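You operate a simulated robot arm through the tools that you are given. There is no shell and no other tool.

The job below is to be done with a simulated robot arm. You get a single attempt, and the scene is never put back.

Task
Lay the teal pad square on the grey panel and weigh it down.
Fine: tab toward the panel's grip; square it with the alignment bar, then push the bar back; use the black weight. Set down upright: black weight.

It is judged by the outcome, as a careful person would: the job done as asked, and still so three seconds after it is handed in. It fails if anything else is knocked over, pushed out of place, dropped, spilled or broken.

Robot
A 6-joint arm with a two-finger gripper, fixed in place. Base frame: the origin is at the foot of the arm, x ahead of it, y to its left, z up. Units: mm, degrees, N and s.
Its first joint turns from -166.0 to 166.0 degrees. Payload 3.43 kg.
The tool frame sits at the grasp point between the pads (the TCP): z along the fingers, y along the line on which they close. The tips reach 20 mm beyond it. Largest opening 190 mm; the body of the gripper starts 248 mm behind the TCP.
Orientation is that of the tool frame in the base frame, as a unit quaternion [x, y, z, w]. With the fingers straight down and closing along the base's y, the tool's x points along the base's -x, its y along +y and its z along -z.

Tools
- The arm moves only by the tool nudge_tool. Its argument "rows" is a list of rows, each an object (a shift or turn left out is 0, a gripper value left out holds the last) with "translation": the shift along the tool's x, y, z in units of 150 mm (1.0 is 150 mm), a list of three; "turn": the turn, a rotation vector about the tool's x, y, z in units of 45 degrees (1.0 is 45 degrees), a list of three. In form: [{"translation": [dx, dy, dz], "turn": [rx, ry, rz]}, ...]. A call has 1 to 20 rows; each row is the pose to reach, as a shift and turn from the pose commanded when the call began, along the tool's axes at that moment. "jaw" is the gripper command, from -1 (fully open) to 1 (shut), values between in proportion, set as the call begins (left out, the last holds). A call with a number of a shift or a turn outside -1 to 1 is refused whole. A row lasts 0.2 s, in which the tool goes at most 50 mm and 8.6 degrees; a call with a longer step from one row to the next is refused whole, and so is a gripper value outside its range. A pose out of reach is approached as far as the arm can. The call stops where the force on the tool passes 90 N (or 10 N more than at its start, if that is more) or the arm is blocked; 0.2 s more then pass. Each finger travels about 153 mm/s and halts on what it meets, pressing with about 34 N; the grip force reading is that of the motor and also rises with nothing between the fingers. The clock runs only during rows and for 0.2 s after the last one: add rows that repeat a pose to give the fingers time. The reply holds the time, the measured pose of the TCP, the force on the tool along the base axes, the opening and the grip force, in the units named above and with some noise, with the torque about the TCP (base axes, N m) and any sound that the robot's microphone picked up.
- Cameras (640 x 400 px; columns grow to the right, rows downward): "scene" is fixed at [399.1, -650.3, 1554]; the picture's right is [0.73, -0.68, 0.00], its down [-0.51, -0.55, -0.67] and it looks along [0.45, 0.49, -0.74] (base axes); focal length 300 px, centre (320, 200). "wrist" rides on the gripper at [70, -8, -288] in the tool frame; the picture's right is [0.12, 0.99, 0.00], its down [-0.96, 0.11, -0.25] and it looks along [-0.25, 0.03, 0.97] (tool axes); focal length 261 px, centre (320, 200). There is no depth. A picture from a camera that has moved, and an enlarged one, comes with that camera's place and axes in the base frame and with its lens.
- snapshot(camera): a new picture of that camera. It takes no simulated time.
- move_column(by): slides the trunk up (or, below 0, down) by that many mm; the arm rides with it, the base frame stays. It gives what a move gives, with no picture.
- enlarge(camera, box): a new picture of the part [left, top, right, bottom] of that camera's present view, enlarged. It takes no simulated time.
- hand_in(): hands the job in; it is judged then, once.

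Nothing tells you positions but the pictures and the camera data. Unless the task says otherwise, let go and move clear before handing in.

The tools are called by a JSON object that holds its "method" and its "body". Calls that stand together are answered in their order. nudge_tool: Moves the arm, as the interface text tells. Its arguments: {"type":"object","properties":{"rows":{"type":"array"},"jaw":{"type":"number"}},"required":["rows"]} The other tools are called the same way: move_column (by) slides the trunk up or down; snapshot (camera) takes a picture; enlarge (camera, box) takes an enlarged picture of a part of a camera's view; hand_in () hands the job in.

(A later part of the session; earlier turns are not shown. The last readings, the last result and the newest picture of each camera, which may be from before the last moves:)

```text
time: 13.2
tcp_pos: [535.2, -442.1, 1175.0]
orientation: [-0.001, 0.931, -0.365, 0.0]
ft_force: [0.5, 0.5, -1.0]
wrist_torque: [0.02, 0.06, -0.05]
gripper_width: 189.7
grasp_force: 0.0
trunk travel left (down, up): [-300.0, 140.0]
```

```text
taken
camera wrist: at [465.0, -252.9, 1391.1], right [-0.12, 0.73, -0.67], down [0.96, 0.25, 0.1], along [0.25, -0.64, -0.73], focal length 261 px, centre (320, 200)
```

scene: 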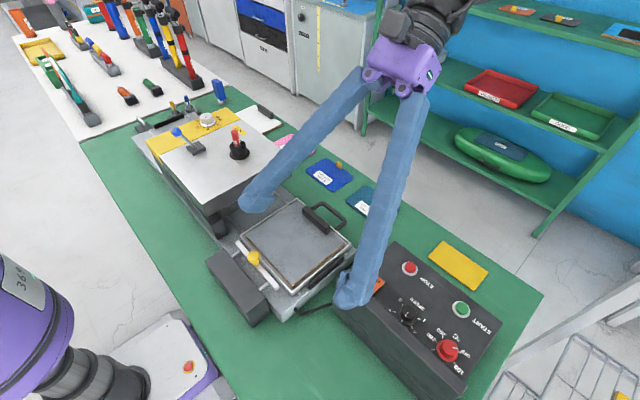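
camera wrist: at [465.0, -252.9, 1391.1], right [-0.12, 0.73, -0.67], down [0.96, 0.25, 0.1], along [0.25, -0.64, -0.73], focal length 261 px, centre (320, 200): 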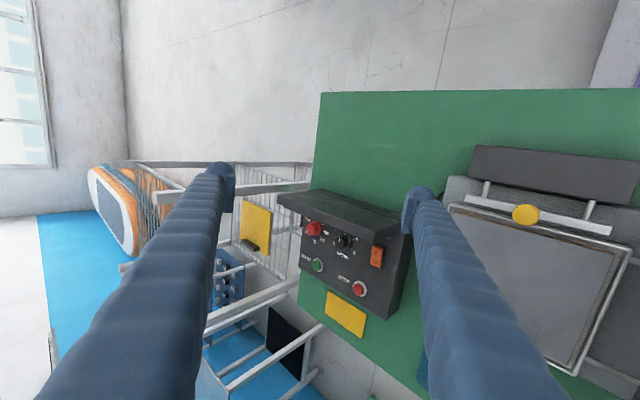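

There is a rack holding a yellow panel and a blue tray with dark items beyond the control box. I'll zoom in on these.

{"method": "enlarge", "body": {"camera": "wrist", "box": [190, 170, 330, 400]}}

{"method": "enlarge", "body": {"camera": "wrist", "box": [195, 235, 265, 315]}}

{"method": "enlarge", "body": {"camera": "wrist", "box": [80, 150, 220, 250]}}

```text
1.74 times, centred on (260, 285) of wrist
camera zoom: at [465.0, -252.9, 1391.1], right [-0.12, 0.73, -0.67], down [0.96, 0.25, 0.1], along [0.25, -0.64, -0.73], focal length 453 px, centre (424, 52)
```

zoom: 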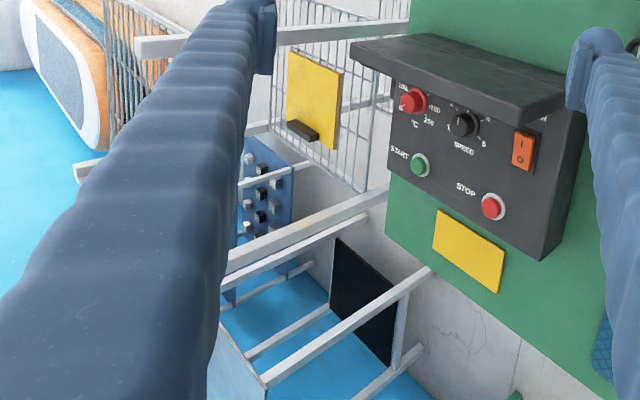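

```text
5.00 times, centred on (230, 275) of wrist
camera zoom: at [465.0, -252.9, 1391.1], right [-0.12, 0.73, -0.67], down [0.96, 0.25, 0.1], along [0.25, -0.64, -0.73], focal length 1303 px, centre (770, -175)
```

zoom: 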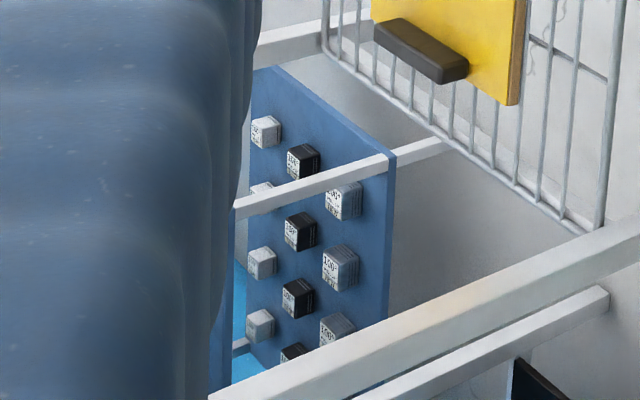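

```text
4.00 times, centred on (150, 200) of wrist
camera zoom: at [465.0, -252.9, 1391.1], right [-0.12, 0.73, -0.67], down [0.96, 0.25, 0.1], along [0.25, -0.64, -0.73], focal length 1043 px, centre (1000, 200)
```

zoom: 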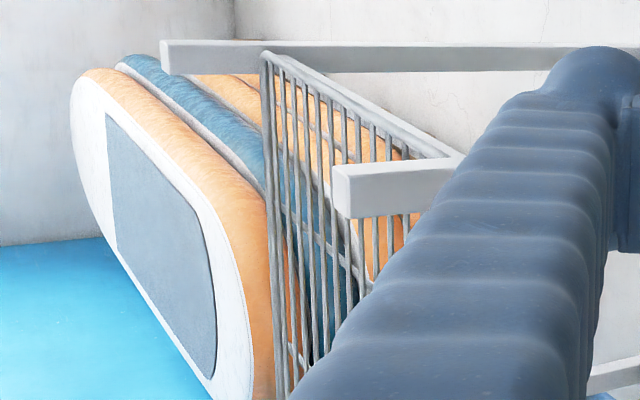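

Those labelled blocks and the yellow panel are well out of reach, roughly 1700 mm away. Next I'll go back over the panel, lower the tool, and look in under the press head.

{"method": "nudge_tool", "body": {"rows": [{"turn": [-0.19, 0, 0]}, {"turn": [-0.38, 0, 0]}, {"turn": [-0.57, 0, 0]}, {"turn": [-0.76, 0, 0]}, {"turn": [-0.95, 0, 0]}]}}

{"method": "nudge_tool", "body": {"rows": [{"translation": [0, 0.3, 0]}, {"translation": [0, 0.6, 0]}]}}

{"method": "nudge_tool", "body": {"rows": [{"turn": [-0.19, 0, 0]}, {"turn": [-0.38, 0, 0]}, {"turn": [-0.57, 0, 0]}, {"turn": [-0.76, 0, 0]}, {"turn": [-0.95, 0, 0]}]}}

{"method": "snapshot", "body": {"camera": "wrist"}}

```text
time: 14.4
tcp_pos: [534.8, -444.1, 1174.5]
orientation: [-0.001, 1.0, 0.0, -0.001]
ft_force: [-0.3, -0.4, 0.2]
wrist_torque: [0.05, 0.02, 0.0]
gripper_width: 190.2
grasp_force: 0.1
trunk travel left (down, up): [-300.0, 140.0]
```

```text
time: 15.0
tcp_pos: [533.4, -350.5, 1177.0]
orientation: [0.0, 1.0, 0.0, 0.0]
ft_force: [-0.1, 0.7, 0.1]
wrist_torque: [-0.07, -0.01, -0.03]
gripper_width: 190.0
grasp_force: 0.0
trunk travel left (down, up): [-300.0, 140.0]
```

```text
time: 16.2
tcp_pos: [534.9, -352.3, 1174.2]
orientation: [-0.001, 0.931, 0.365, -0.002]
ft_force: [0.9, 0.3, -0.5]
wrist_torque: [0.09, 0.01, 0.02]
gripper_width: 189.8
grasp_force: 0.1
trunk travel left (down, up): [-300.0, 140.0]
```

```text
taken
camera wrist: at [465.7, -554.4, 1379.2], right [-0.12, 0.73, 0.68], down [0.96, -0.08, 0.26], along [0.24, 0.68, -0.69], focal length 261 px, centre (320, 200)
```

wrist: 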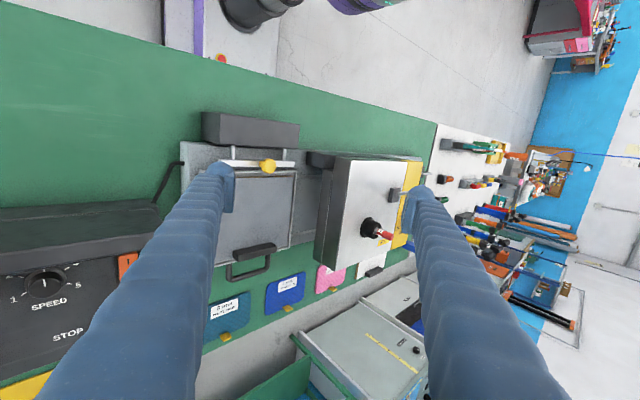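

I've triangulated the tray frame at x 557–760, y -381 to -157, z≈883, and the pad at about x 900–1002, y -371 to -227. Now I'll lower the tilted tool to look under the press head.

{"method": "nudge_tool", "body": {"rows": [{"translation": [0, -0.2, 0.22]}, {"translation": [0, -0.4, 0.44]}, {"translation": [0, -0.54, 0.58]}]}}

{"method": "nudge_tool", "body": {"rows": [{"turn": [-0.19, 0, 0]}, {"turn": [-0.38, 0, 0]}, {"turn": [-0.5, 0, 0]}]}}

{"method": "snapshot", "body": {"camera": "wrist"}}

{"method": "snapshot", "body": {"camera": "scene"}}

```text
time: 17.0
tcp_pos: [534.6, -353.8, 1056.6]
orientation: [0.0, 0.931, 0.365, -0.002]
ft_force: [-0.3, -0.2, -0.4]
wrist_torque: [-0.02, 0.04, 0.01]
gripper_width: 190.1
grasp_force: 0.0
trunk travel left (down, up): [-300.0, 140.0]
```

```text
time: 17.8
tcp_pos: [535.0, -353.3, 1057.6]
orientation: [-0.001, 0.842, 0.54, 0.0]
ft_force: [0.5, 0.3, 0.9]
wrist_torque: [-0.03, -0.01, 0.03]
gripper_width: 189.9
grasp_force: 0.0
trunk travel left (down, up): [-300.0, 140.0]
```

```text
taken
camera wrist: at [465.9, -618.2, 1168.4], right [-0.12, 0.41, 0.9], down [0.96, -0.18, 0.21], along [0.24, 0.89, -0.38], focal length 261 px, centre (320, 200)
```

wrist: 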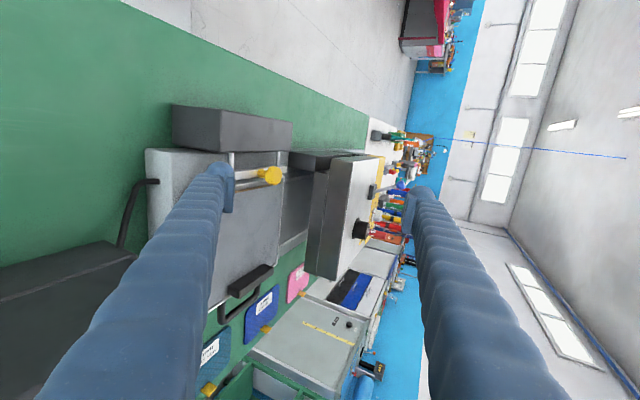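

```text
taken
```

scene: 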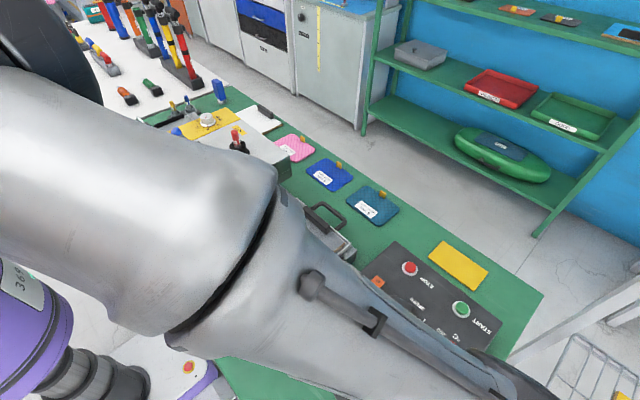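

{"method": "enlarge", "body": {"camera": "wrist", "box": [230, 130, 400, 290]}}

{"method": "enlarge", "body": {"camera": "wrist", "box": [340, 100, 430, 260]}}

{"method": "enlarge", "body": {"camera": "wrist", "box": [200, 140, 330, 320]}}

```text
2.50 times, centred on (315, 210) of wrist
camera zoom: at [465.9, -618.2, 1168.4], right [-0.12, 0.41, 0.9], down [0.96, -0.18, 0.21], along [0.24, 0.89, -0.38], focal length 652 px, centre (332, 175)
```

zoom: 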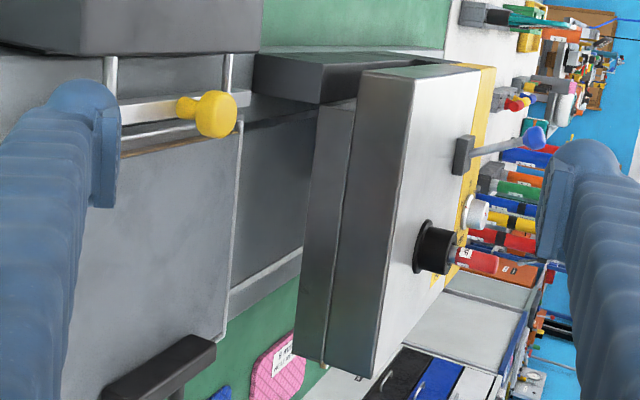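

```text
2.50 times, centred on (385, 180) of wrist
camera zoom: at [465.9, -618.2, 1168.4], right [-0.12, 0.41, 0.9], down [0.96, -0.18, 0.21], along [0.24, 0.89, -0.38], focal length 652 px, centre (158, 250)
```

zoom: 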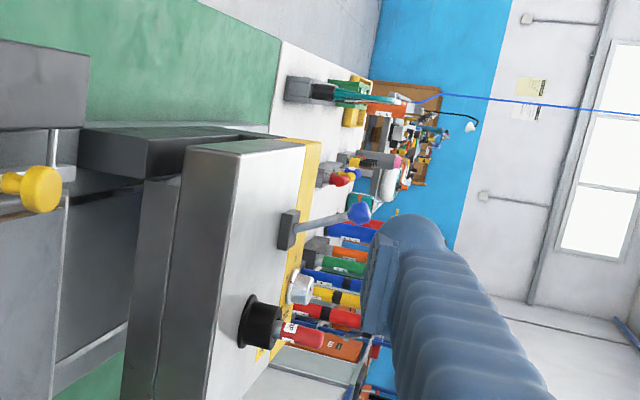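

```text
2.22 times, centred on (265, 230) of wrist
camera zoom: at [465.9, -618.2, 1168.4], right [-0.12, 0.41, 0.9], down [0.96, -0.18, 0.21], along [0.24, 0.89, -0.38], focal length 579 px, centre (442, 133)
```

zoom: 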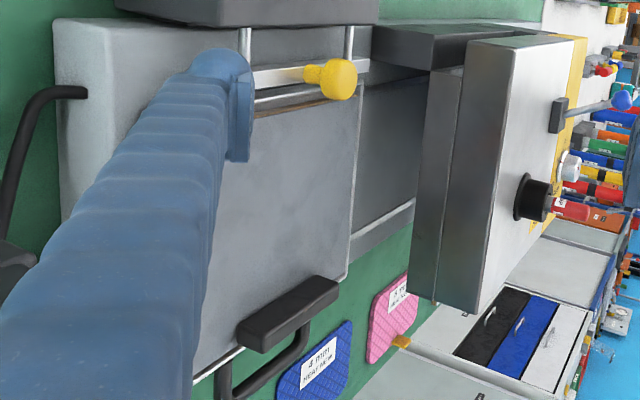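

Still looking from too high to see beneath the head. I'll back off slightly, drop the tool to about z≈1007 and bring it horizontal; the control box face is at x≈650 and the tray at z≈883, so this stays clear.

{"method": "nudge_tool", "body": {"rows": [{"translation": [0, -0.25, -0.14]}, {"translation": [0, -0.5, -0.28]}, {"translation": [0, -0.5, -0.28], "turn": [-0.18, 0, 0]}, {"translation": [0, -0.5, -0.28], "turn": [-0.36, 0, 0]}, {"translation": [0, -0.5, -0.28], "turn": [-0.44, 0, 0]}]}}

{"method": "snapshot", "body": {"camera": "wrist"}}

{"method": "enlarge", "body": {"camera": "wrist", "box": [200, 110, 400, 300]}}

```text
time: 19.0
tcp_pos: [503.7, -350.3, 998.4]
orientation: [0.008, 0.763, 0.646, 0.015]
ft_force: [-2.0, -29.8, -10.6]
wrist_torque: [-2.97, -0.11, 0.28]
gripper_width: 190.5
grasp_force: 0.1
out of reach, approached as far as the arm can: row 3, 4, 5
trunk travel left (down, up): [-300.0, 140.0]
stopped in row 5: the force on the tool passed its limit at 108 N (the readings are from after the stop); the commanded pose is now the measured one
```

```text
taken
camera wrist: at [423.4, -632.0, 1035.5], right [-0.12, 0.17, 0.98], down [0.95, -0.26, 0.17], along [0.28, 0.95, -0.13], focal length 261 px, centre (320, 200)
```

wrist: 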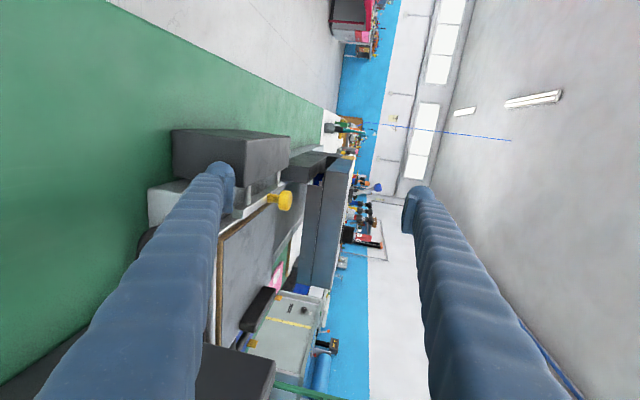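

```text
2.11 times, centred on (300, 205) of wrist
camera zoom: at [423.4, -632.0, 1035.5], right [-0.12, 0.17, 0.98], down [0.95, -0.26, 0.17], along [0.28, 0.95, -0.13], focal length 549 px, centre (362, 190)
```

zoom: 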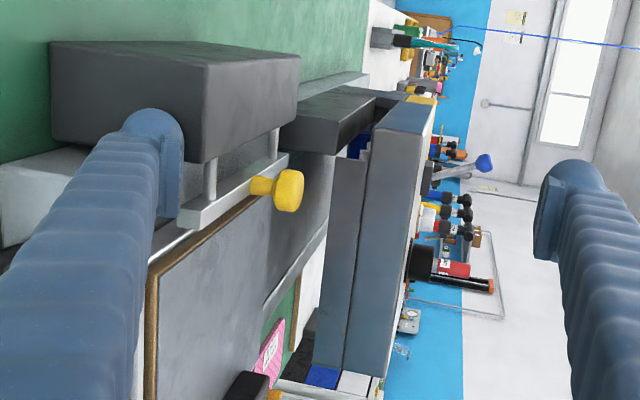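

The horizontal pose was out of reach, so the arm drifted and the lower finger touched something near the bar housing, with the force reaching 108 N. I'll lift straight up and back off, then check whether anything moved.

{"method": "nudge_tool", "body": {"rows": [{"translation": [0, 0.1, -0.03]}, {"translation": [0, 0.3, -0.08]}, {"translation": [0, 0.55, -0.1]}, {"translation": [0, 0.8, -0.1]}]}}

{"method": "snapshot", "body": {"camera": "wrist"}}

{"method": "snapshot", "body": {"camera": "scene"}}

```text
time: 20.0
tcp_pos: [498.0, -332.6, 1119.9]
orientation: [0.01, 0.762, 0.648, 0.015]
ft_force: [-0.3, 0.3, -0.7]
wrist_torque: [0.0, 0.03, 0.03]
gripper_width: 190.0
grasp_force: 0.1
out of reach, approached as far as the arm can: row 2, 3, 4
trunk travel left (down, up): [-300.0, 140.0]
```

```text
taken
camera wrist: at [417.9, -614.9, 1155.7], right [-0.12, 0.16, 0.98], down [0.95, -0.26, 0.16], along [0.28, 0.95, -0.12], focal length 261 px, centre (320, 200)
```

wrist: 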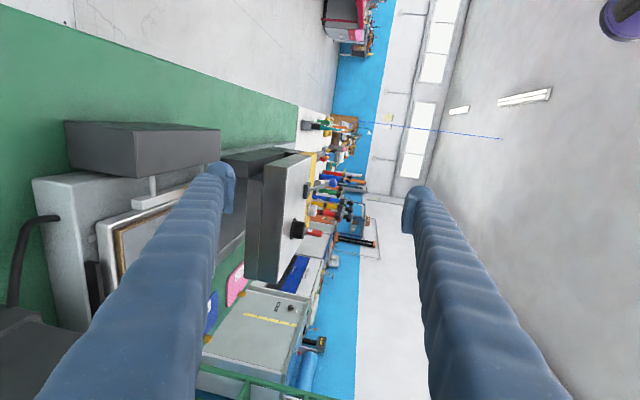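

```text
taken
```

scene: 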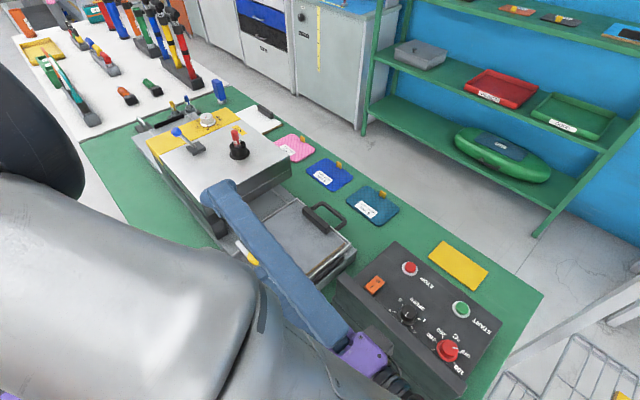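

I'm clear now with zero force. I'll rotate back to vertical and then check the station for any disturbance.

{"method": "nudge_tool", "body": {"rows": [{"turn": [0.18, 0, 0]}, {"turn": [0.36, 0, 0]}, {"turn": [0.54, 0, 0]}, {"turn": [0.72, 0, 0]}, {"turn": [0.9, 0, 0]}]}}

{"method": "nudge_tool", "body": {"rows": [{"turn": [0.18, 0, 0]}, {"turn": [0.36, 0, 0]}, {"turn": [0.54, 0, 0]}, {"turn": [0.72, 0, 0]}, {"turn": [0.89, 0, 0]}]}}

{"method": "snapshot", "body": {"camera": "scene"}}

{"method": "snapshot", "body": {"camera": "wrist"}}

{"method": "enlarge", "body": {"camera": "scene", "box": [200, 170, 420, 330]}}

```text
time: 21.2
tcp_pos: [499.5, -333.9, 1118.8]
orientation: [0.012, 0.939, 0.344, 0.01]
ft_force: [-0.1, -0.5, -0.5]
wrist_torque: [-0.09, 0.01, -0.02]
gripper_width: 190.0
grasp_force: 0.1
trunk travel left (down, up): [-300.0, 140.0]
```

```text
time: 22.4
tcp_pos: [499.9, -333.0, 1118.8]
orientation: [0.016, 1.0, 0.002, 0.005]
ft_force: [0.8, 0.4, -0.1]
wrist_torque: [0.0, 0.01, 0.01]
gripper_width: 190.0
grasp_force: 0.1
trunk travel left (down, up): [-300.0, 140.0]
```

```text
taken
```

scene: 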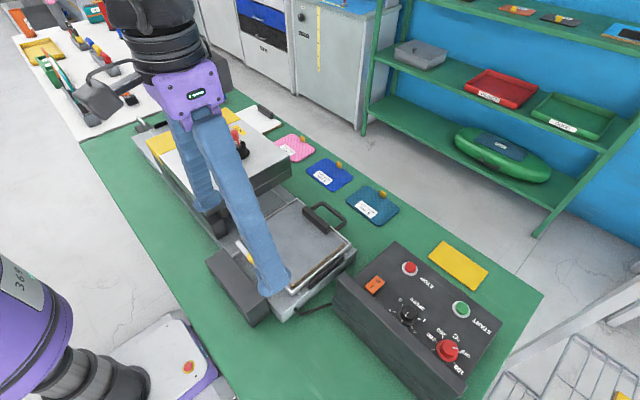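

```text
taken
camera wrist: at [425.4, -341.5, 1404.9], right [-0.09, 1.0, 0.0], down [0.96, 0.08, 0.26], along [0.26, 0.03, -0.97], focal length 261 px, centre (320, 200)
```

wrist: 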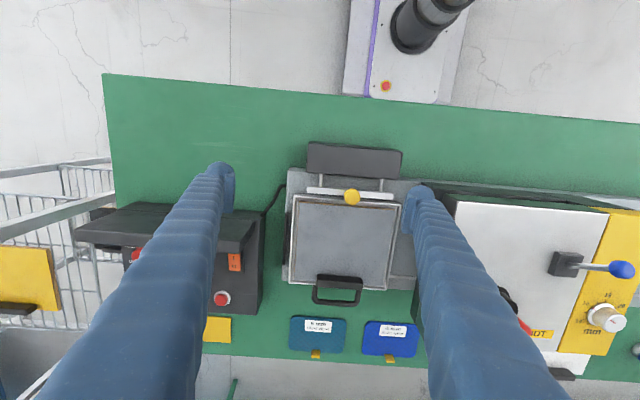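

```text
2.50 times, centred on (310, 250) of scene
camera zoom: at [399.1, -650.3, 1554.0], right [0.73, -0.68, 0.0], down [-0.51, -0.55, -0.67], along [0.45, 0.49, -0.74], focal length 751 px, centre (345, 75)
```

zoom: 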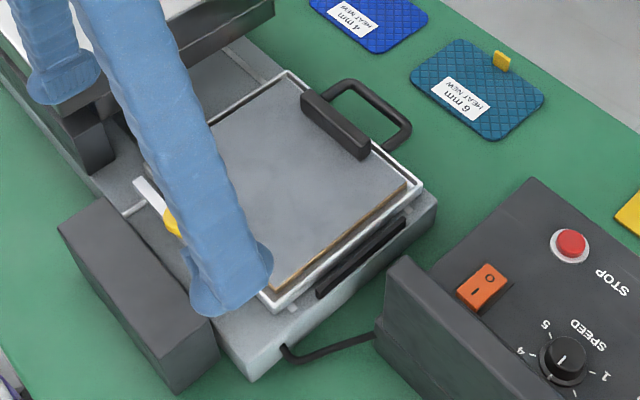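

The tray, bar and housing all look unchanged after the touch. I'll correct the small yaw error, rise to about z≈1190, and check the last unseen area, behind the robot on its left.

{"method": "nudge_tool", "body": {"rows": [{"translation": [0, 0, -0.25], "turn": [0.005, 0.013, -0.04]}, {"translation": [0, 0, -0.5], "turn": [0.005, 0.013, -0.04]}]}}

{"method": "nudge_tool", "body": {"rows": [{"translation": [0, 0.33, 0]}, {"translation": [0, 0.66, 0]}, {"translation": [0, 0.99, 0]}]}}

{"method": "nudge_tool", "body": {"rows": [{"translation": [0, 0.33, 0]}, {"translation": [0, 0.66, 0]}, {"translation": [0, 0.99, 0]}]}}

{"method": "nudge_tool", "body": {"rows": [{"translation": [0, 0.33, 0]}, {"translation": [0, 0.66, 0]}, {"translation": [0, 0.99, 0]}]}}

{"method": "nudge_tool", "body": {"rows": [{"translation": [0, 0.33, 0]}, {"translation": [0, 0.66, 0]}, {"translation": [0, 0.99, 0]}]}}

{"method": "nudge_tool", "body": {"rows": [{"turn": [0, 0.19, 0]}, {"turn": [0, 0.38, 0]}, {"turn": [0, 0.57, 0]}, {"turn": [0, 0.76, 0]}, {"turn": [0, 0.95, 0]}]}}

{"method": "snapshot", "body": {"camera": "wrist"}}

{"method": "snapshot", "body": {"camera": "scene"}}

```text
time: 23.0
tcp_pos: [498.4, -334.2, 1194.3]
orientation: [0.0, 1.0, 0.002, 0.0]
ft_force: [-0.1, 0.1, 0.8]
wrist_torque: [-0.12, -0.01, -0.01]
gripper_width: 190.0
grasp_force: 0.1
trunk travel left (down, up): [-300.0, 140.0]
```

```text
time: 23.8
tcp_pos: [498.4, -185.6, 1193.7]
orientation: [0.0, 1.0, 0.001, 0.001]
ft_force: [-1.0, -0.7, 0.1]
wrist_torque: [0.06, -0.02, 0.0]
gripper_width: 190.2
grasp_force: 0.0
trunk travel left (down, up): [-300.0, 140.0]
```

```text
time: 24.6
tcp_pos: [497.1, -35.8, 1194.6]
orientation: [0.0, 1.0, 0.002, 0.0]
ft_force: [0.8, 0.1, 0.6]
wrist_torque: [0.1, -0.02, -0.01]
gripper_width: 190.0
grasp_force: 0.0
trunk travel left (down, up): [-300.0, 140.0]
```

```text
time: 25.4
tcp_pos: [493.5, 111.6, 1197.5]
orientation: [0.0, 1.0, 0.001, 0.001]
ft_force: [-0.4, -0.3, 0.1]
wrist_torque: [0.0, 0.0, -0.01]
gripper_width: 190.2
grasp_force: 0.0
trunk travel left (down, up): [-300.0, 140.0]
```

```text
time: 26.2
tcp_pos: [499.3, 257.8, 1197.8]
orientation: [0.0, 1.0, 0.001, 0.001]
ft_force: [0.1, -1.3, 0.2]
wrist_torque: [0.03, 0.01, -0.02]
gripper_width: 189.9
grasp_force: 0.1
trunk travel left (down, up): [-300.0, 140.0]
```

```text
time: 27.4
tcp_pos: [501.2, 260.6, 1193.7]
orientation: [-0.001, 0.931, 0.002, -0.366]
ft_force: [1.7, 0.0, -1.6]
wrist_torque: [-0.01, 0.17, 0.05]
gripper_width: 190.3
grasp_force: 0.0
trunk travel left (down, up): [-300.0, 140.0]
```

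```text
taken
camera wrist: at [645.5, 250.6, 1452.0], right [-0.09, 0.99, 0.08], down [0.87, 0.12, -0.47], along [-0.48, 0.03, -0.88], focal length 261 px, centre (320, 200)
```

wrist: 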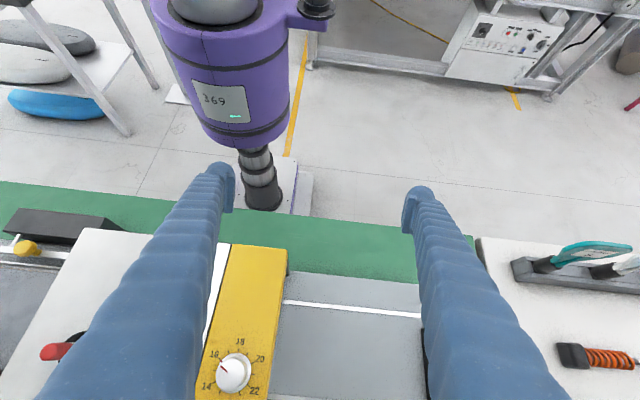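

```text
taken
```

scene: 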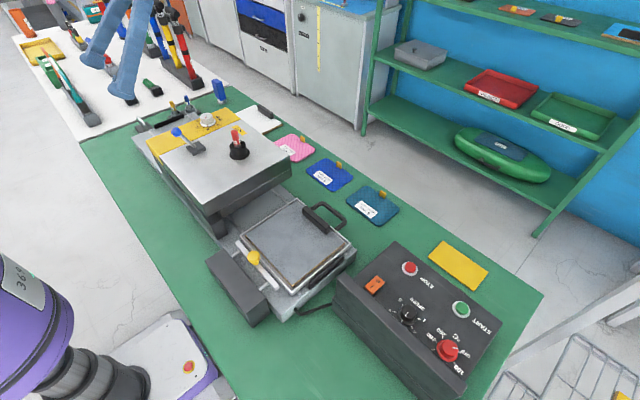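

Behind-left is just floor and distant benches, so the black flanged piece on the press top is the only black weight-like object anywhere in reach. I'll return to vertical and study it and the two grey ones from above.

{"method": "nudge_tool", "body": {"rows": [{"turn": [0, -0.19, 0]}, {"turn": [0, -0.38, 0]}, {"turn": [0, -0.57, 0]}, {"turn": [0, -0.76, 0]}, {"turn": [0, -0.95, 0]}]}}

{"method": "snapshot", "body": {"camera": "wrist"}}

{"method": "enlarge", "body": {"camera": "scene", "box": [150, 85, 210, 130]}}

```text
time: 28.6
tcp_pos: [496.6, 258.6, 1198.1]
orientation: [-0.001, 1.0, 0.001, 0.003]
ft_force: [0.3, 0.2, -0.2]
wrist_torque: [0.04, -0.1, -0.02]
gripper_width: 190.0
grasp_force: 0.1
trunk travel left (down, up): [-300.0, 140.0]
```

```text
taken
camera wrist: at [425.2, 249.9, 1483.5], right [-0.12, 0.99, 0.0], down [0.96, 0.12, 0.25], along [0.25, 0.03, -0.97], focal length 261 px, centre (320, 200)
```

wrist: 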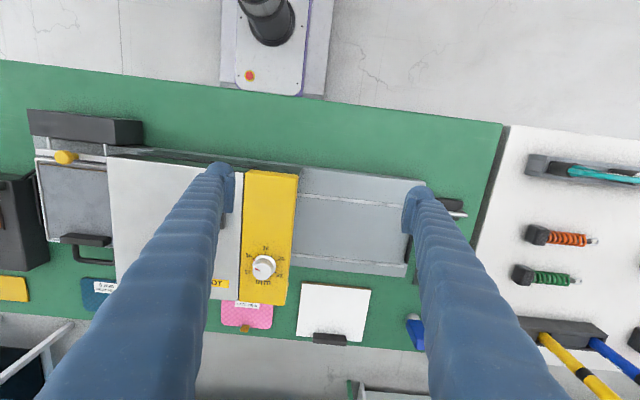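

```text
8.89 times, centred on (180, 108) of scene
camera zoom: at [399.1, -650.3, 1554.0], right [0.73, -0.68, 0.0], down [-0.51, -0.55, -0.67], along [0.45, 0.49, -0.74], focal length 2669 px, centre (1564, 1022)
```

zoom: 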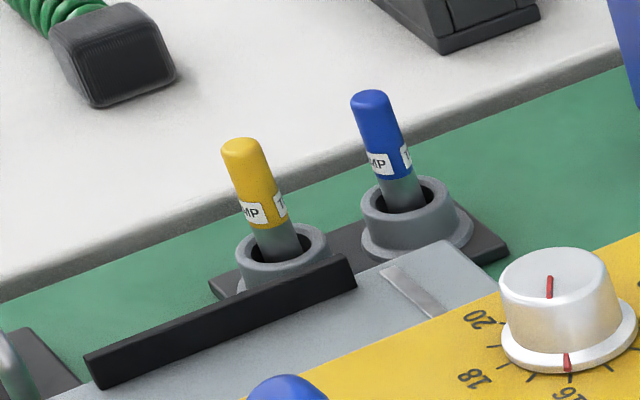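

The black flanged piece with the red stick stands alone on the press, at about (679,-22), and I'll treat it as the black weight. First comes the pad, so I'll travel over toward it at safe height for a closer look.

{"method": "nudge_tool", "body": {"rows": [{"translation": [-0.17, -0.25, 0]}, {"translation": [-0.34, -0.5, 0]}, {"translation": [-0.51, -0.75, 0]}, {"translation": [-0.68, -1.0, 0]}]}}

{"method": "nudge_tool", "body": {"rows": [{"translation": [-0.17, -0.25, 0]}, {"translation": [-0.34, -0.5, 0]}, {"translation": [-0.51, -0.75, 0]}, {"translation": [-0.68, -1.0, 0]}]}}

{"method": "snapshot", "body": {"camera": "wrist"}}

{"method": "nudge_tool", "body": {"rows": [{"translation": [-0.17, -0.25, 0]}, {"translation": [-0.34, -0.5, 0]}, {"translation": [-0.51, -0.75, 0]}, {"translation": [-0.68, -1.0, 0]}]}}

{"method": "nudge_tool", "body": {"rows": [{"translation": [0, -0.25, 0]}, {"translation": [0, -0.5, 0]}, {"translation": [0, -0.7, 0]}]}}

{"method": "snapshot", "body": {"camera": "wrist"}}

```text
time: 29.6
tcp_pos: [604.8, 106.9, 1197.7]
orientation: [0.0, 1.0, 0.002, -0.001]
ft_force: [0.3, -1.0, -1.0]
wrist_torque: [0.07, 0.05, -0.04]
gripper_width: 190.0
grasp_force: 0.1
trunk travel left (down, up): [-300.0, 140.0]
```

```text
time: 30.6
tcp_pos: [701.5, -43.0, 1194.3]
orientation: [0.0, 1.0, 0.002, 0.0]
ft_force: [-0.6, -0.2, 0.2]
wrist_torque: [0.09, 0.06, 0.0]
gripper_width: 189.9
grasp_force: 0.0
trunk travel left (down, up): [-300.0, 140.0]
```

```text
taken
camera wrist: at [631.6, -52.4, 1481.7], right [-0.12, 0.99, 0.0], down [0.96, 0.11, 0.25], along [0.25, 0.03, -0.97], focal length 261 px, centre (320, 200)
```

wrist: 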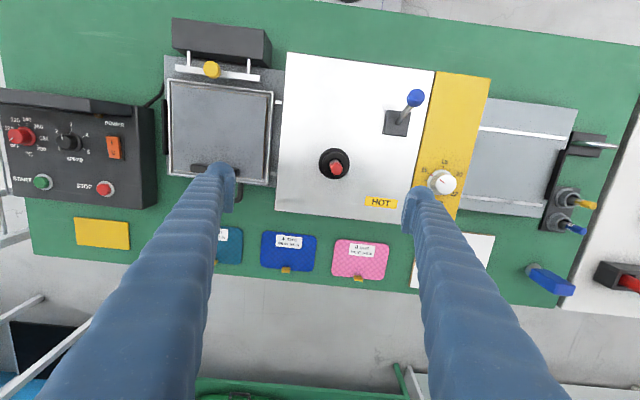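

```text
time: 31.6
tcp_pos: [807.8, -193.1, 1194.1]
orientation: [0.0, 1.0, 0.002, -0.001]
ft_force: [0.1, -0.8, -0.3]
wrist_torque: [0.13, 0.04, 0.01]
gripper_width: 190.3
grasp_force: 0.1
trunk travel left (down, up): [-300.0, 140.0]
```

```text
time: 32.4
tcp_pos: [806.7, -297.2, 1195.6]
orientation: [-0.002, 1.0, 0.002, 0.0]
ft_force: [0.4, 1.0, 0.1]
wrist_torque: [-0.08, 0.06, 0.01]
gripper_width: 189.8
grasp_force: 0.0
trunk travel left (down, up): [-300.0, 140.0]
```

```text
taken
camera wrist: at [736.9, -306.3, 1483.3], right [-0.12, 0.99, 0.0], down [0.96, 0.12, 0.25], along [0.25, 0.03, -0.97], focal length 261 px, centre (320, 200)
```

wrist: 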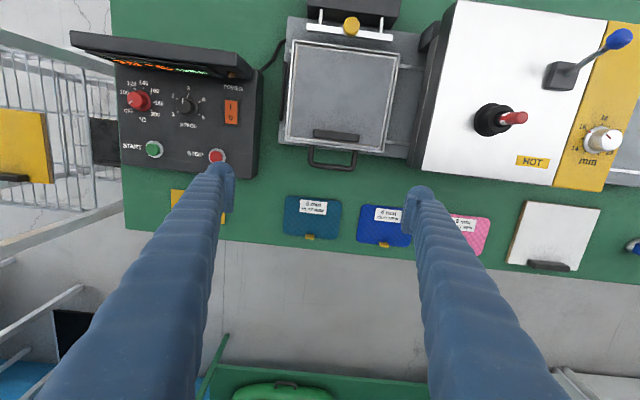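

The teal pad is in view straight ahead of the tool, with its tab on the far side. I'll zoom for precise corner positions of the pad and of the panel.

{"method": "enlarge", "body": {"camera": "wrist", "box": [270, 180, 430, 260]}}

{"method": "enlarge", "body": {"camera": "wrist", "box": [270, 0, 430, 180]}}

```text
4.00 times, centred on (350, 220) of wrist
camera zoom: at [736.9, -306.3, 1483.3], right [-0.12, 0.99, 0.0], down [0.96, 0.12, 0.25], along [0.25, 0.03, -0.97], focal length 1043 px, centre (200, 120)
```

zoom: 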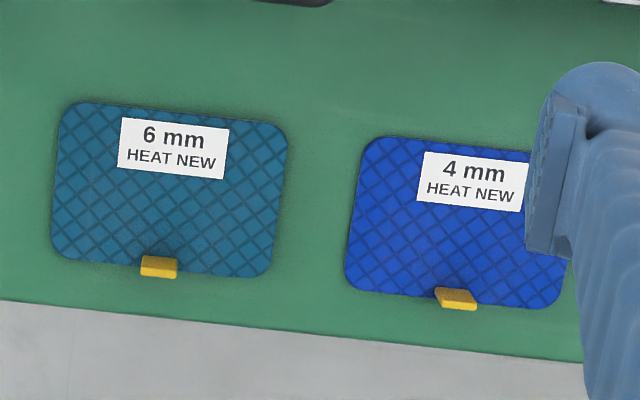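

```text
2.22 times, centred on (350, 90) of wrist
camera zoom: at [736.9, -306.3, 1483.3], right [-0.12, 0.99, 0.0], down [0.96, 0.12, 0.25], along [0.25, 0.03, -0.97], focal length 579 px, centre (253, 444)
```

zoom: 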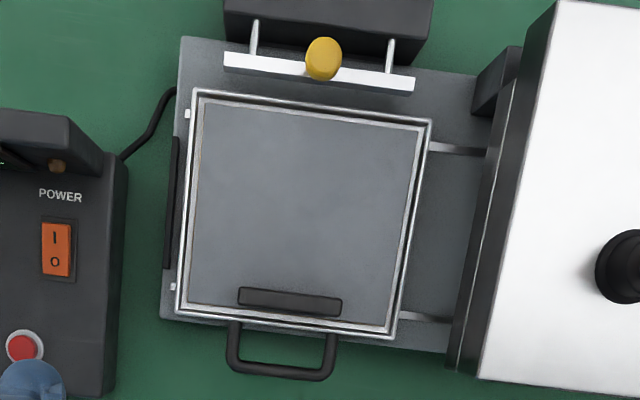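

Pad measured at x 902–1013, y -376 to -228, already square to the base with its tab toward +x; the panel centre is (662,-270) and the grip's near face x≈733. I'll set the jaws to about 165 mm and descend to just above the pad's near half.

{"method": "nudge_tool", "body": {"rows": [{"translation": [-0.2, -0.008, 0.22]}, {"translation": [-0.4, -0.016, 0.44]}, {"translation": [-0.6, -0.024, 0.66]}, {"translation": [-0.79, -0.032, 0.88]}], "jaw": -0.74}}

{"method": "nudge_tool", "body": {"rows": [{"translation": [0, 0, 0.25]}, {"translation": [0, 0, 0.5]}, {"translation": [0, 0, 0.75]}, {"translation": [0, 0, 0.93]}]}}

{"method": "snapshot", "body": {"camera": "wrist"}}

{"method": "snapshot", "body": {"camera": "scene"}}

```text
time: 33.4
tcp_pos: [924.3, -300.0, 1062.3]
orientation: [-0.001, 1.0, 0.001, 0.0]
ft_force: [0.5, -0.6, 0.3]
wrist_torque: [0.0, 0.04, 0.02]
gripper_width: 164.9
grasp_force: 0.0
trunk travel left (down, up): [-300.0, 140.0]
```

```text
time: 34.4
tcp_pos: [923.3, -300.7, 921.5]
orientation: [0.0, 1.0, 0.002, 0.0]
ft_force: [0.2, -0.6, -0.9]
wrist_torque: [0.02, 0.05, -0.01]
gripper_width: 165.3
grasp_force: 0.0
trunk travel left (down, up): [-300.0, 140.0]
```

```text
taken
camera wrist: at [853.3, -309.3, 1207.5], right [-0.12, 0.99, 0.0], down [0.96, 0.12, 0.25], along [0.25, 0.03, -0.97], focal length 261 px, centre (320, 200)
```

wrist: 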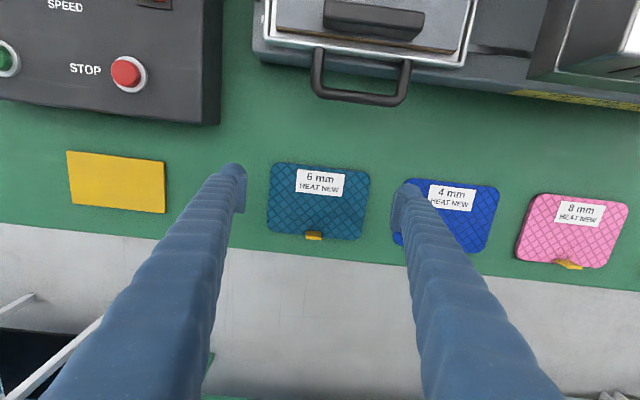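

```text
taken
```

scene: 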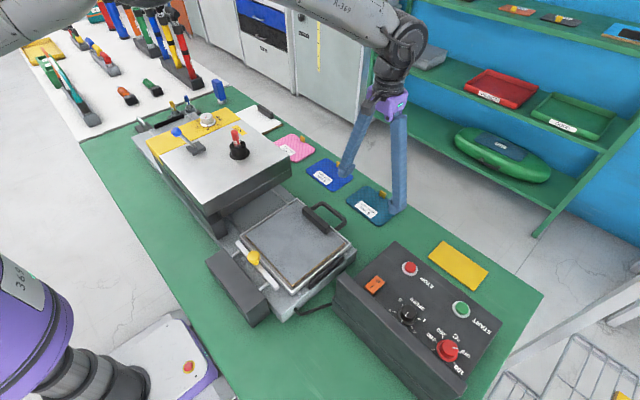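

I'm about 80 mm above the pad with the fingers straddling it. I'll zoom to check the centring before going down.

{"method": "enlarge", "body": {"camera": "wrist", "box": [220, 140, 440, 260]}}

{"method": "enlarge", "body": {"camera": "scene", "box": [320, 140, 430, 240]}}

```text
2.91 times, centred on (330, 200) of wrist
camera zoom: at [853.3, -309.3, 1207.5], right [-0.12, 0.99, 0.0], down [0.96, 0.12, 0.25], along [0.25, 0.03, -0.97], focal length 758 px, centre (291, 200)
```

zoom: 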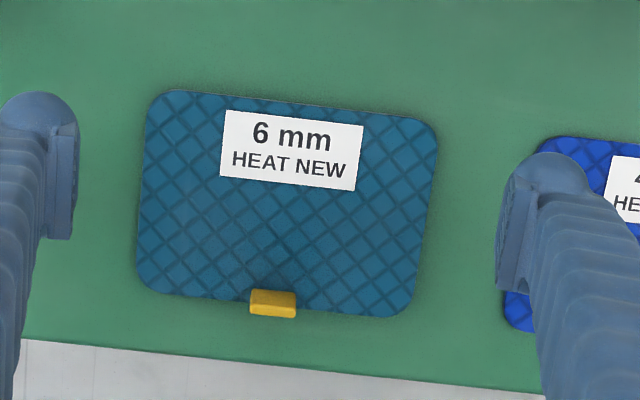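

```text
4.00 times, centred on (375, 190) of scene
camera zoom: at [399.1, -650.3, 1554.0], right [0.73, -0.68, 0.0], down [-0.51, -0.55, -0.67], along [0.45, 0.49, -0.74], focal length 1201 px, centre (100, 240)
```

zoom: 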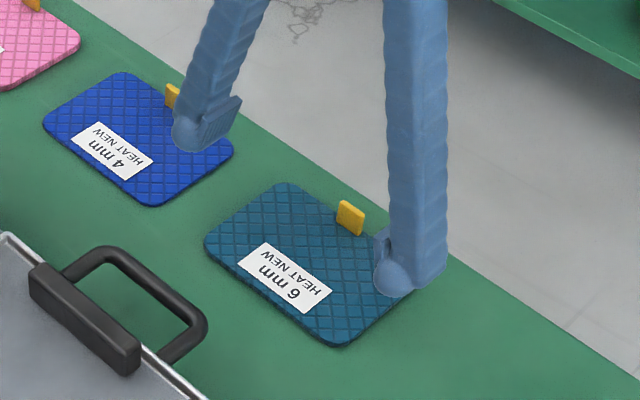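

The pad is centred within about 1 mm of the tool in y. I'll descend in stages, watching the force for bench contact.

{"method": "nudge_tool", "body": {"rows": [{"translation": [0, 0, 0.2]}, {"translation": [0, 0, 0.4]}, {"translation": [0, 0, 0.47]}]}}

{"method": "enlarge", "body": {"camera": "scene", "box": [330, 150, 430, 240]}}

```text
time: 35.2
tcp_pos: [924.3, -300.0, 851.9]
orientation: [0.0, 1.0, 0.002, 0.0]
ft_force: [0.4, 0.1, 0.0]
wrist_torque: [0.03, -0.01, -0.03]
gripper_width: 165.4
grasp_force: 0.1
trunk travel left (down, up): [-300.0, 140.0]
```

```text
4.44 times, centred on (380, 195) of scene
camera zoom: at [399.1, -650.3, 1554.0], right [0.73, -0.68, 0.0], down [-0.51, -0.55, -0.67], along [0.45, 0.49, -0.74], focal length 1334 px, centre (53, 222)
```

zoom: 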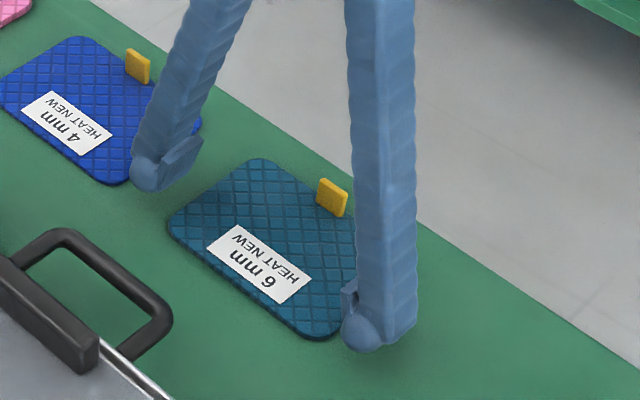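

Tips are at about 832 with no contact. I'll keep going down in small steps.

{"method": "nudge_tool", "body": {"rows": [{"translation": [0, 0, 0.013]}, {"translation": [0, 0, 0.027]}, {"translation": [0, 0, 0.04]}]}}

{"method": "nudge_tool", "body": {"rows": [{"translation": [0, 0, 0.007]}, {"translation": [0, 0, 0.014]}]}}

{"method": "enlarge", "body": {"camera": "scene", "box": [340, 170, 430, 240]}}

```text
time: 36.0
tcp_pos: [922.9, -300.5, 846.9]
orientation: [0.0, 1.0, 0.002, 0.0]
ft_force: [0.0, -0.7, 0.2]
wrist_torque: [-0.05, 0.04, -0.02]
gripper_width: 165.6
grasp_force: 0.1
trunk travel left (down, up): [-300.0, 140.0]
```

```text
time: 36.6
tcp_pos: [923.6, -299.2, 843.4]
orientation: [0.001, 1.0, 0.001, 0.001]
ft_force: [-0.5, -0.4, 0.2]
wrist_torque: [-0.03, 0.0, 0.0]
gripper_width: 165.1
grasp_force: 0.0
trunk travel left (down, up): [-300.0, 140.0]
```

```text
5.71 times, centred on (385, 205) of scene
camera zoom: at [399.1, -650.3, 1554.0], right [0.73, -0.68, 0.0], down [-0.51, -0.55, -0.67], along [0.45, 0.49, -0.74], focal length 1716 px, centre (-51, 171)
```

zoom: 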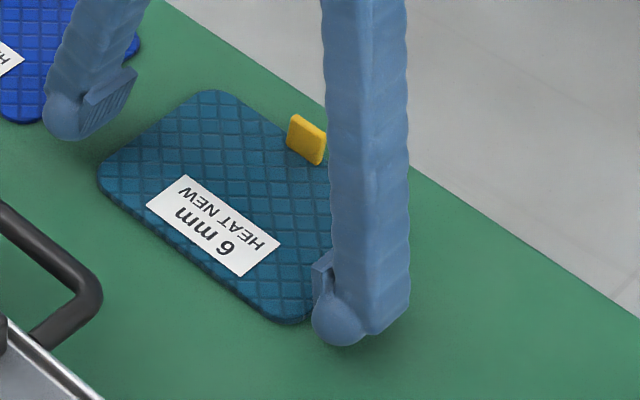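

Still free at tip height about 823. I'll continue down 2 mm at a time until I feel light contact.

{"method": "nudge_tool", "body": {"rows": [{"translation": [0, 0, 0.007]}, {"translation": [0, 0, 0.014]}]}}

{"method": "nudge_tool", "body": {"rows": [{"translation": [0, 0, 0.007]}, {"translation": [0, 0, 0.014]}]}}

```text
time: 37.2
tcp_pos: [924.8, -298.0, 841.5]
orientation: [0.0, 1.0, 0.003, -0.001]
ft_force: [0.0, 0.0, -0.5]
wrist_torque: [0.0, -0.04, -0.02]
gripper_width: 165.3
grasp_force: 0.1
trunk travel left (down, up): [-300.0, 140.0]
```

```text
time: 37.8
tcp_pos: [923.9, -299.5, 838.3]
orientation: [0.001, 1.0, 0.001, 0.0]
ft_force: [-0.5, -0.5, 0.8]
wrist_torque: [-0.03, 0.06, 0.0]
gripper_width: 165.3
grasp_force: 0.1
trunk travel left (down, up): [-300.0, 140.0]
```

No contact yet at tip height about 818, so the bench is a little lower than I estimated. I'll continue stepping down.

{"method": "nudge_tool", "body": {"rows": [{"translation": [0, 0, 0.007]}, {"translation": [0, 0, 0.014]}]}}

{"method": "enlarge", "body": {"camera": "scene", "box": [350, 180, 420, 230]}}

{"method": "enlarge", "body": {"camera": "wrist", "box": [220, 140, 440, 280]}}

```text
time: 38.4
tcp_pos: [923.8, -298.0, 837.9]
orientation: [0.0, 1.0, 0.002, 0.0]
ft_force: [0.8, 1.2, 0.1]
wrist_torque: [-0.01, 0.04, 0.01]
gripper_width: 165.6
grasp_force: 0.0
trunk travel left (down, up): [-300.0, 140.0]
```

```text
8.00 times, centred on (385, 205) of scene
camera zoom: at [399.1, -650.3, 1554.0], right [0.73, -0.68, 0.0], down [-0.51, -0.55, -0.67], along [0.45, 0.49, -0.74], focal length 2402 px, centre (-200, 160)
```

zoom: 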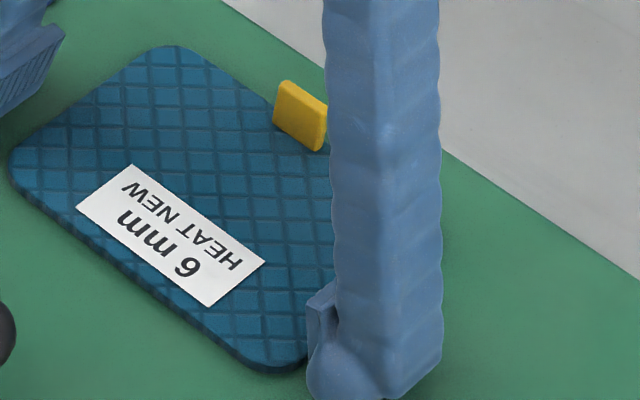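

```text
2.86 times, centred on (330, 210) of wrist
camera zoom: at [853.8, -307.8, 1124.9], right [-0.12, 0.99, 0.0], down [0.96, 0.12, 0.25], along [0.25, 0.03, -0.97], focal length 745 px, centre (291, 171)
```

zoom: 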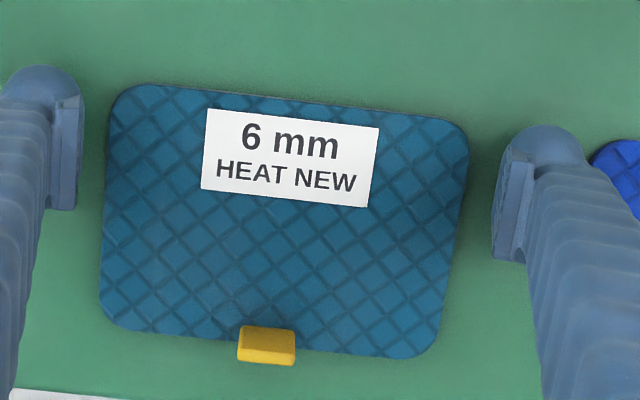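

Comparing the two zooms puts the pad top nearer z≈810–815. I'll keep stepping down gently.

{"method": "nudge_tool", "body": {"rows": [{"translation": [0, 0, 0.01]}, {"translation": [0, 0, 0.02]}]}}

{"method": "nudge_tool", "body": {"rows": [{"translation": [0, 0, 0.007]}, {"translation": [0, 0, 0.014]}]}}

{"method": "nudge_tool", "body": {"rows": [{"translation": [0, 0, 0.007]}, {"translation": [0, 0, 0.014]}]}}

```text
time: 39.0
tcp_pos: [925.0, -298.5, 835.4]
orientation: [0.0, 1.0, 0.002, 0.001]
ft_force: [0.1, 0.2, 0.3]
wrist_torque: [0.01, -0.02, -0.02]
gripper_width: 165.4
grasp_force: 0.0
trunk travel left (down, up): [-300.0, 140.0]
```

```text
time: 39.6
tcp_pos: [923.7, -299.9, 833.8]
orientation: [-0.001, 1.0, 0.002, -0.001]
ft_force: [0.2, -1.1, 0.5]
wrist_torque: [0.01, 0.01, -0.05]
gripper_width: 165.5
grasp_force: 0.1
trunk travel left (down, up): [-300.0, 140.0]
```

```text
time: 40.2
tcp_pos: [923.4, -299.0, 832.1]
orientation: [0.0, 1.0, 0.002, 0.0]
ft_force: [-3.8, 0.7, 5.3]
wrist_torque: [-0.44, 0.05, -0.28]
gripper_width: 165.6
grasp_force: 0.0
trunk travel left (down, up): [-300.0, 140.0]
```

Light contact at TCP z≈832, so the bench top is at about z≈812 and the pad spans 812–818. I'll lift 1 mm and close on the pad's edges.

{"method": "nudge_tool", "body": {"rows": [{"translation": [0, 0, -0.008]}]}}

{"method": "nudge_tool", "body": {"rows": [{"translation": [0, 0, 0]}, {"translation": [0, 0, 0]}, {"translation": [0, 0, 0]}], "jaw": -0.4}}

{"method": "enlarge", "body": {"camera": "wrist", "box": [220, 140, 440, 280]}}

{"method": "enlarge", "body": {"camera": "scene", "box": [330, 160, 430, 240]}}

```text
time: 40.6
tcp_pos: [923.3, -299.2, 831.6]
orientation: [0.0, 1.0, 0.002, 0.001]
ft_force: [-0.1, 0.4, 0.1]
wrist_torque: [0.03, 0.02, 0.02]
gripper_width: 165.4
grasp_force: 0.1
trunk travel left (down, up): [-300.0, 140.0]
```

```text
time: 41.4
tcp_pos: [924.7, -300.7, 840.4]
orientation: [-0.001, 1.0, 0.001, 0.005]
ft_force: [7.8, -5.4, 58.2]
wrist_torque: [-0.55, -0.02, 0.01]
gripper_width: 127.5
grasp_force: 0.0
trunk travel left (down, up): [-300.0, 140.0]
```

```text
2.86 times, centred on (330, 210) of wrist
camera zoom: at [851.5, -308.8, 1126.2], right [-0.12, 0.99, 0.0], down [0.96, 0.12, 0.26], along [0.26, 0.03, -0.97], focal length 745 px, centre (291, 171)
```

zoom: 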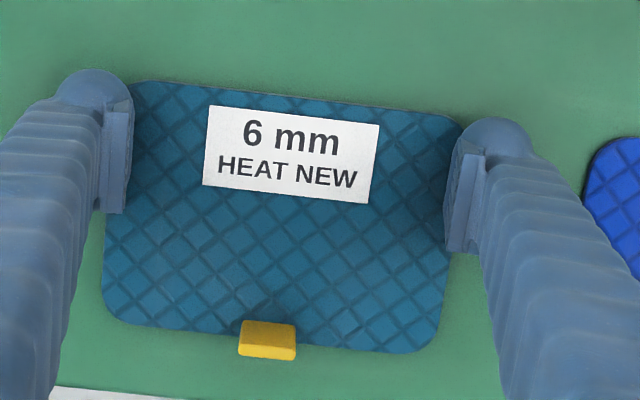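

```text
5.00 times, centred on (380, 200) of scene
camera zoom: at [399.1, -650.3, 1554.0], right [0.73, -0.68, 0.0], down [-0.51, -0.55, -0.67], along [0.45, 0.49, -0.74], focal length 1501 px, centre (20, 200)
```

zoom: 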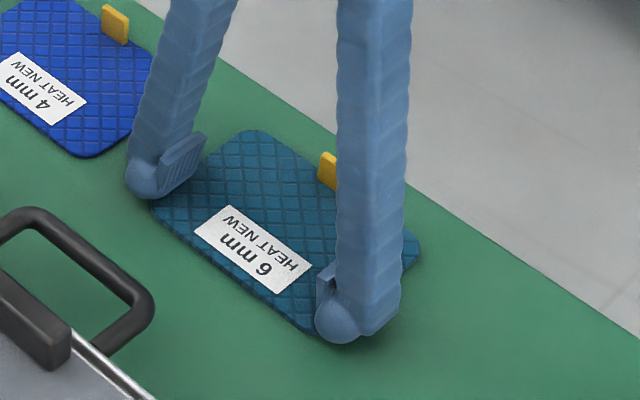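

The fingertips rode up over the thin pad edge and are now standing on its top, so an edge grip won't work. I'll lift off and use the upright tab as the handle instead.

{"method": "nudge_tool", "body": {"rows": [{"translation": [0, 0, -0.1]}, {"translation": [0, 0, -0.3]}, {"translation": [0, 0, -0.5]}]}}

{"method": "enlarge", "body": {"camera": "wrist", "box": [200, 120, 460, 300]}}

{"method": "enlarge", "body": {"camera": "scene", "box": [330, 150, 430, 240]}}

```text
time: 42.2
tcp_pos: [922.9, -298.6, 905.0]
orientation: [0.0, 1.0, 0.002, 0.0]
ft_force: [0.1, 0.3, 0.0]
wrist_torque: [0.0, -0.03, -0.03]
gripper_width: 133.1
grasp_force: 0.1
trunk travel left (down, up): [-300.0, 140.0]
```

```text
2.22 times, centred on (330, 210) of wrist
camera zoom: at [852.7, -308.6, 1192.3], right [-0.12, 0.99, 0.0], down [0.96, 0.11, 0.25], along [0.24, 0.03, -0.97], focal length 579 px, centre (298, 178)
```

zoom: 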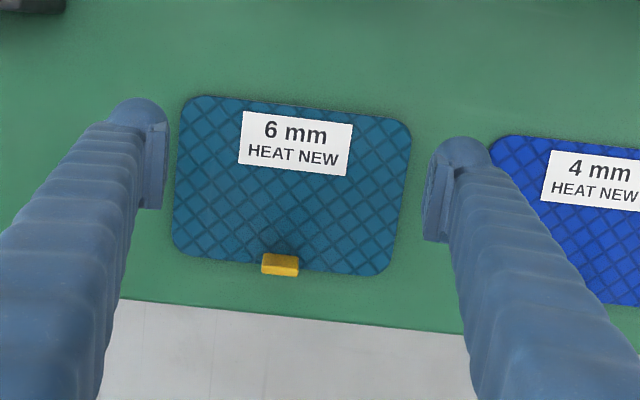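

```text
4.44 times, centred on (380, 195) of scene
camera zoom: at [399.1, -650.3, 1554.0], right [0.73, -0.68, 0.0], down [-0.51, -0.55, -0.67], along [0.45, 0.49, -0.74], focal length 1334 px, centre (53, 222)
```

zoom: 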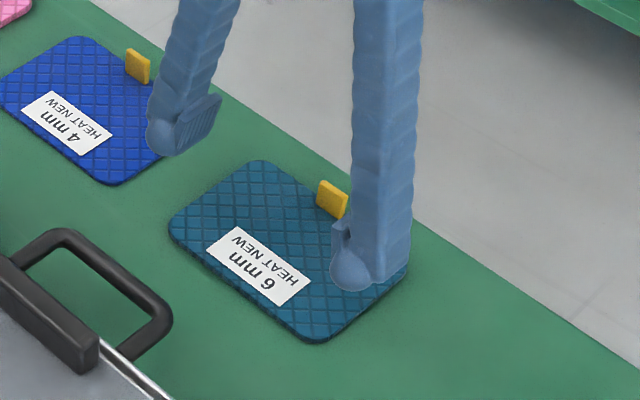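

The pad hasn't moved. Its tab is at about (1009,-301), roughly 24 mm wide with its top near z≈840; to reach it I'll tilt the tool outward about 22° and narrow the jaws to 60 mm.

{"method": "nudge_tool", "body": {"rows": [{"translation": [-0.1, -0.006, 0], "turn": [0, -0.17, 0]}, {"translation": [-0.25, -0.013, 0], "turn": [0, -0.34, 0]}, {"translation": [-0.42, -0.013, 0], "turn": [0, -0.5, 0]}, {"translation": [-0.573, -0.013, 0], "turn": [0, -0.5, 0]}], "jaw": 0.368}}

{"method": "snapshot", "body": {"camera": "wrist"}}

{"method": "enlarge", "body": {"camera": "scene", "box": [320, 130, 440, 240]}}

```text
time: 43.2
tcp_pos: [1008.5, -301.9, 905.9]
orientation: [0.0, 0.981, 0.002, 0.195]
ft_force: [-0.1, 0.7, -0.1]
wrist_torque: [-0.01, -0.04, 0.01]
gripper_width: 60.0
grasp_force: 0.0
trunk travel left (down, up): [-300.0, 140.0]
```

```text
taken
camera wrist: at [833.9, -310.4, 1143.9], right [-0.11, 0.99, -0.04], down [0.79, 0.11, 0.6], along [0.6, 0.03, -0.8], focal length 261 px, centre (320, 200)
```

wrist: 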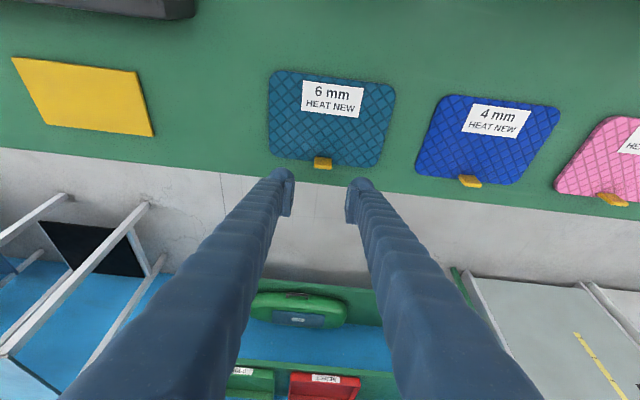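

```text
3.64 times, centred on (380, 185) of scene
camera zoom: at [399.1, -650.3, 1554.0], right [0.73, -0.68, 0.0], down [-0.51, -0.55, -0.67], along [0.45, 0.49, -0.74], focal length 1092 px, centre (102, 254)
```

zoom: 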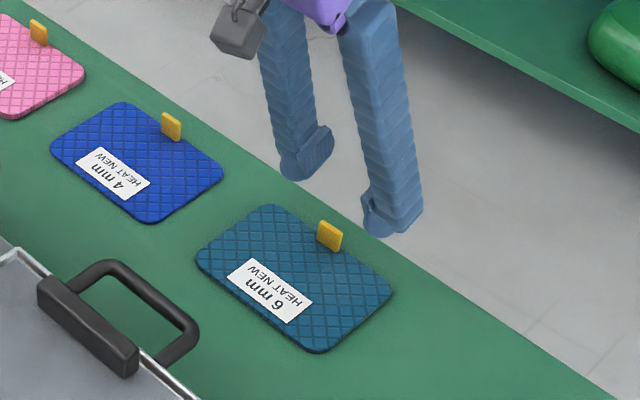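

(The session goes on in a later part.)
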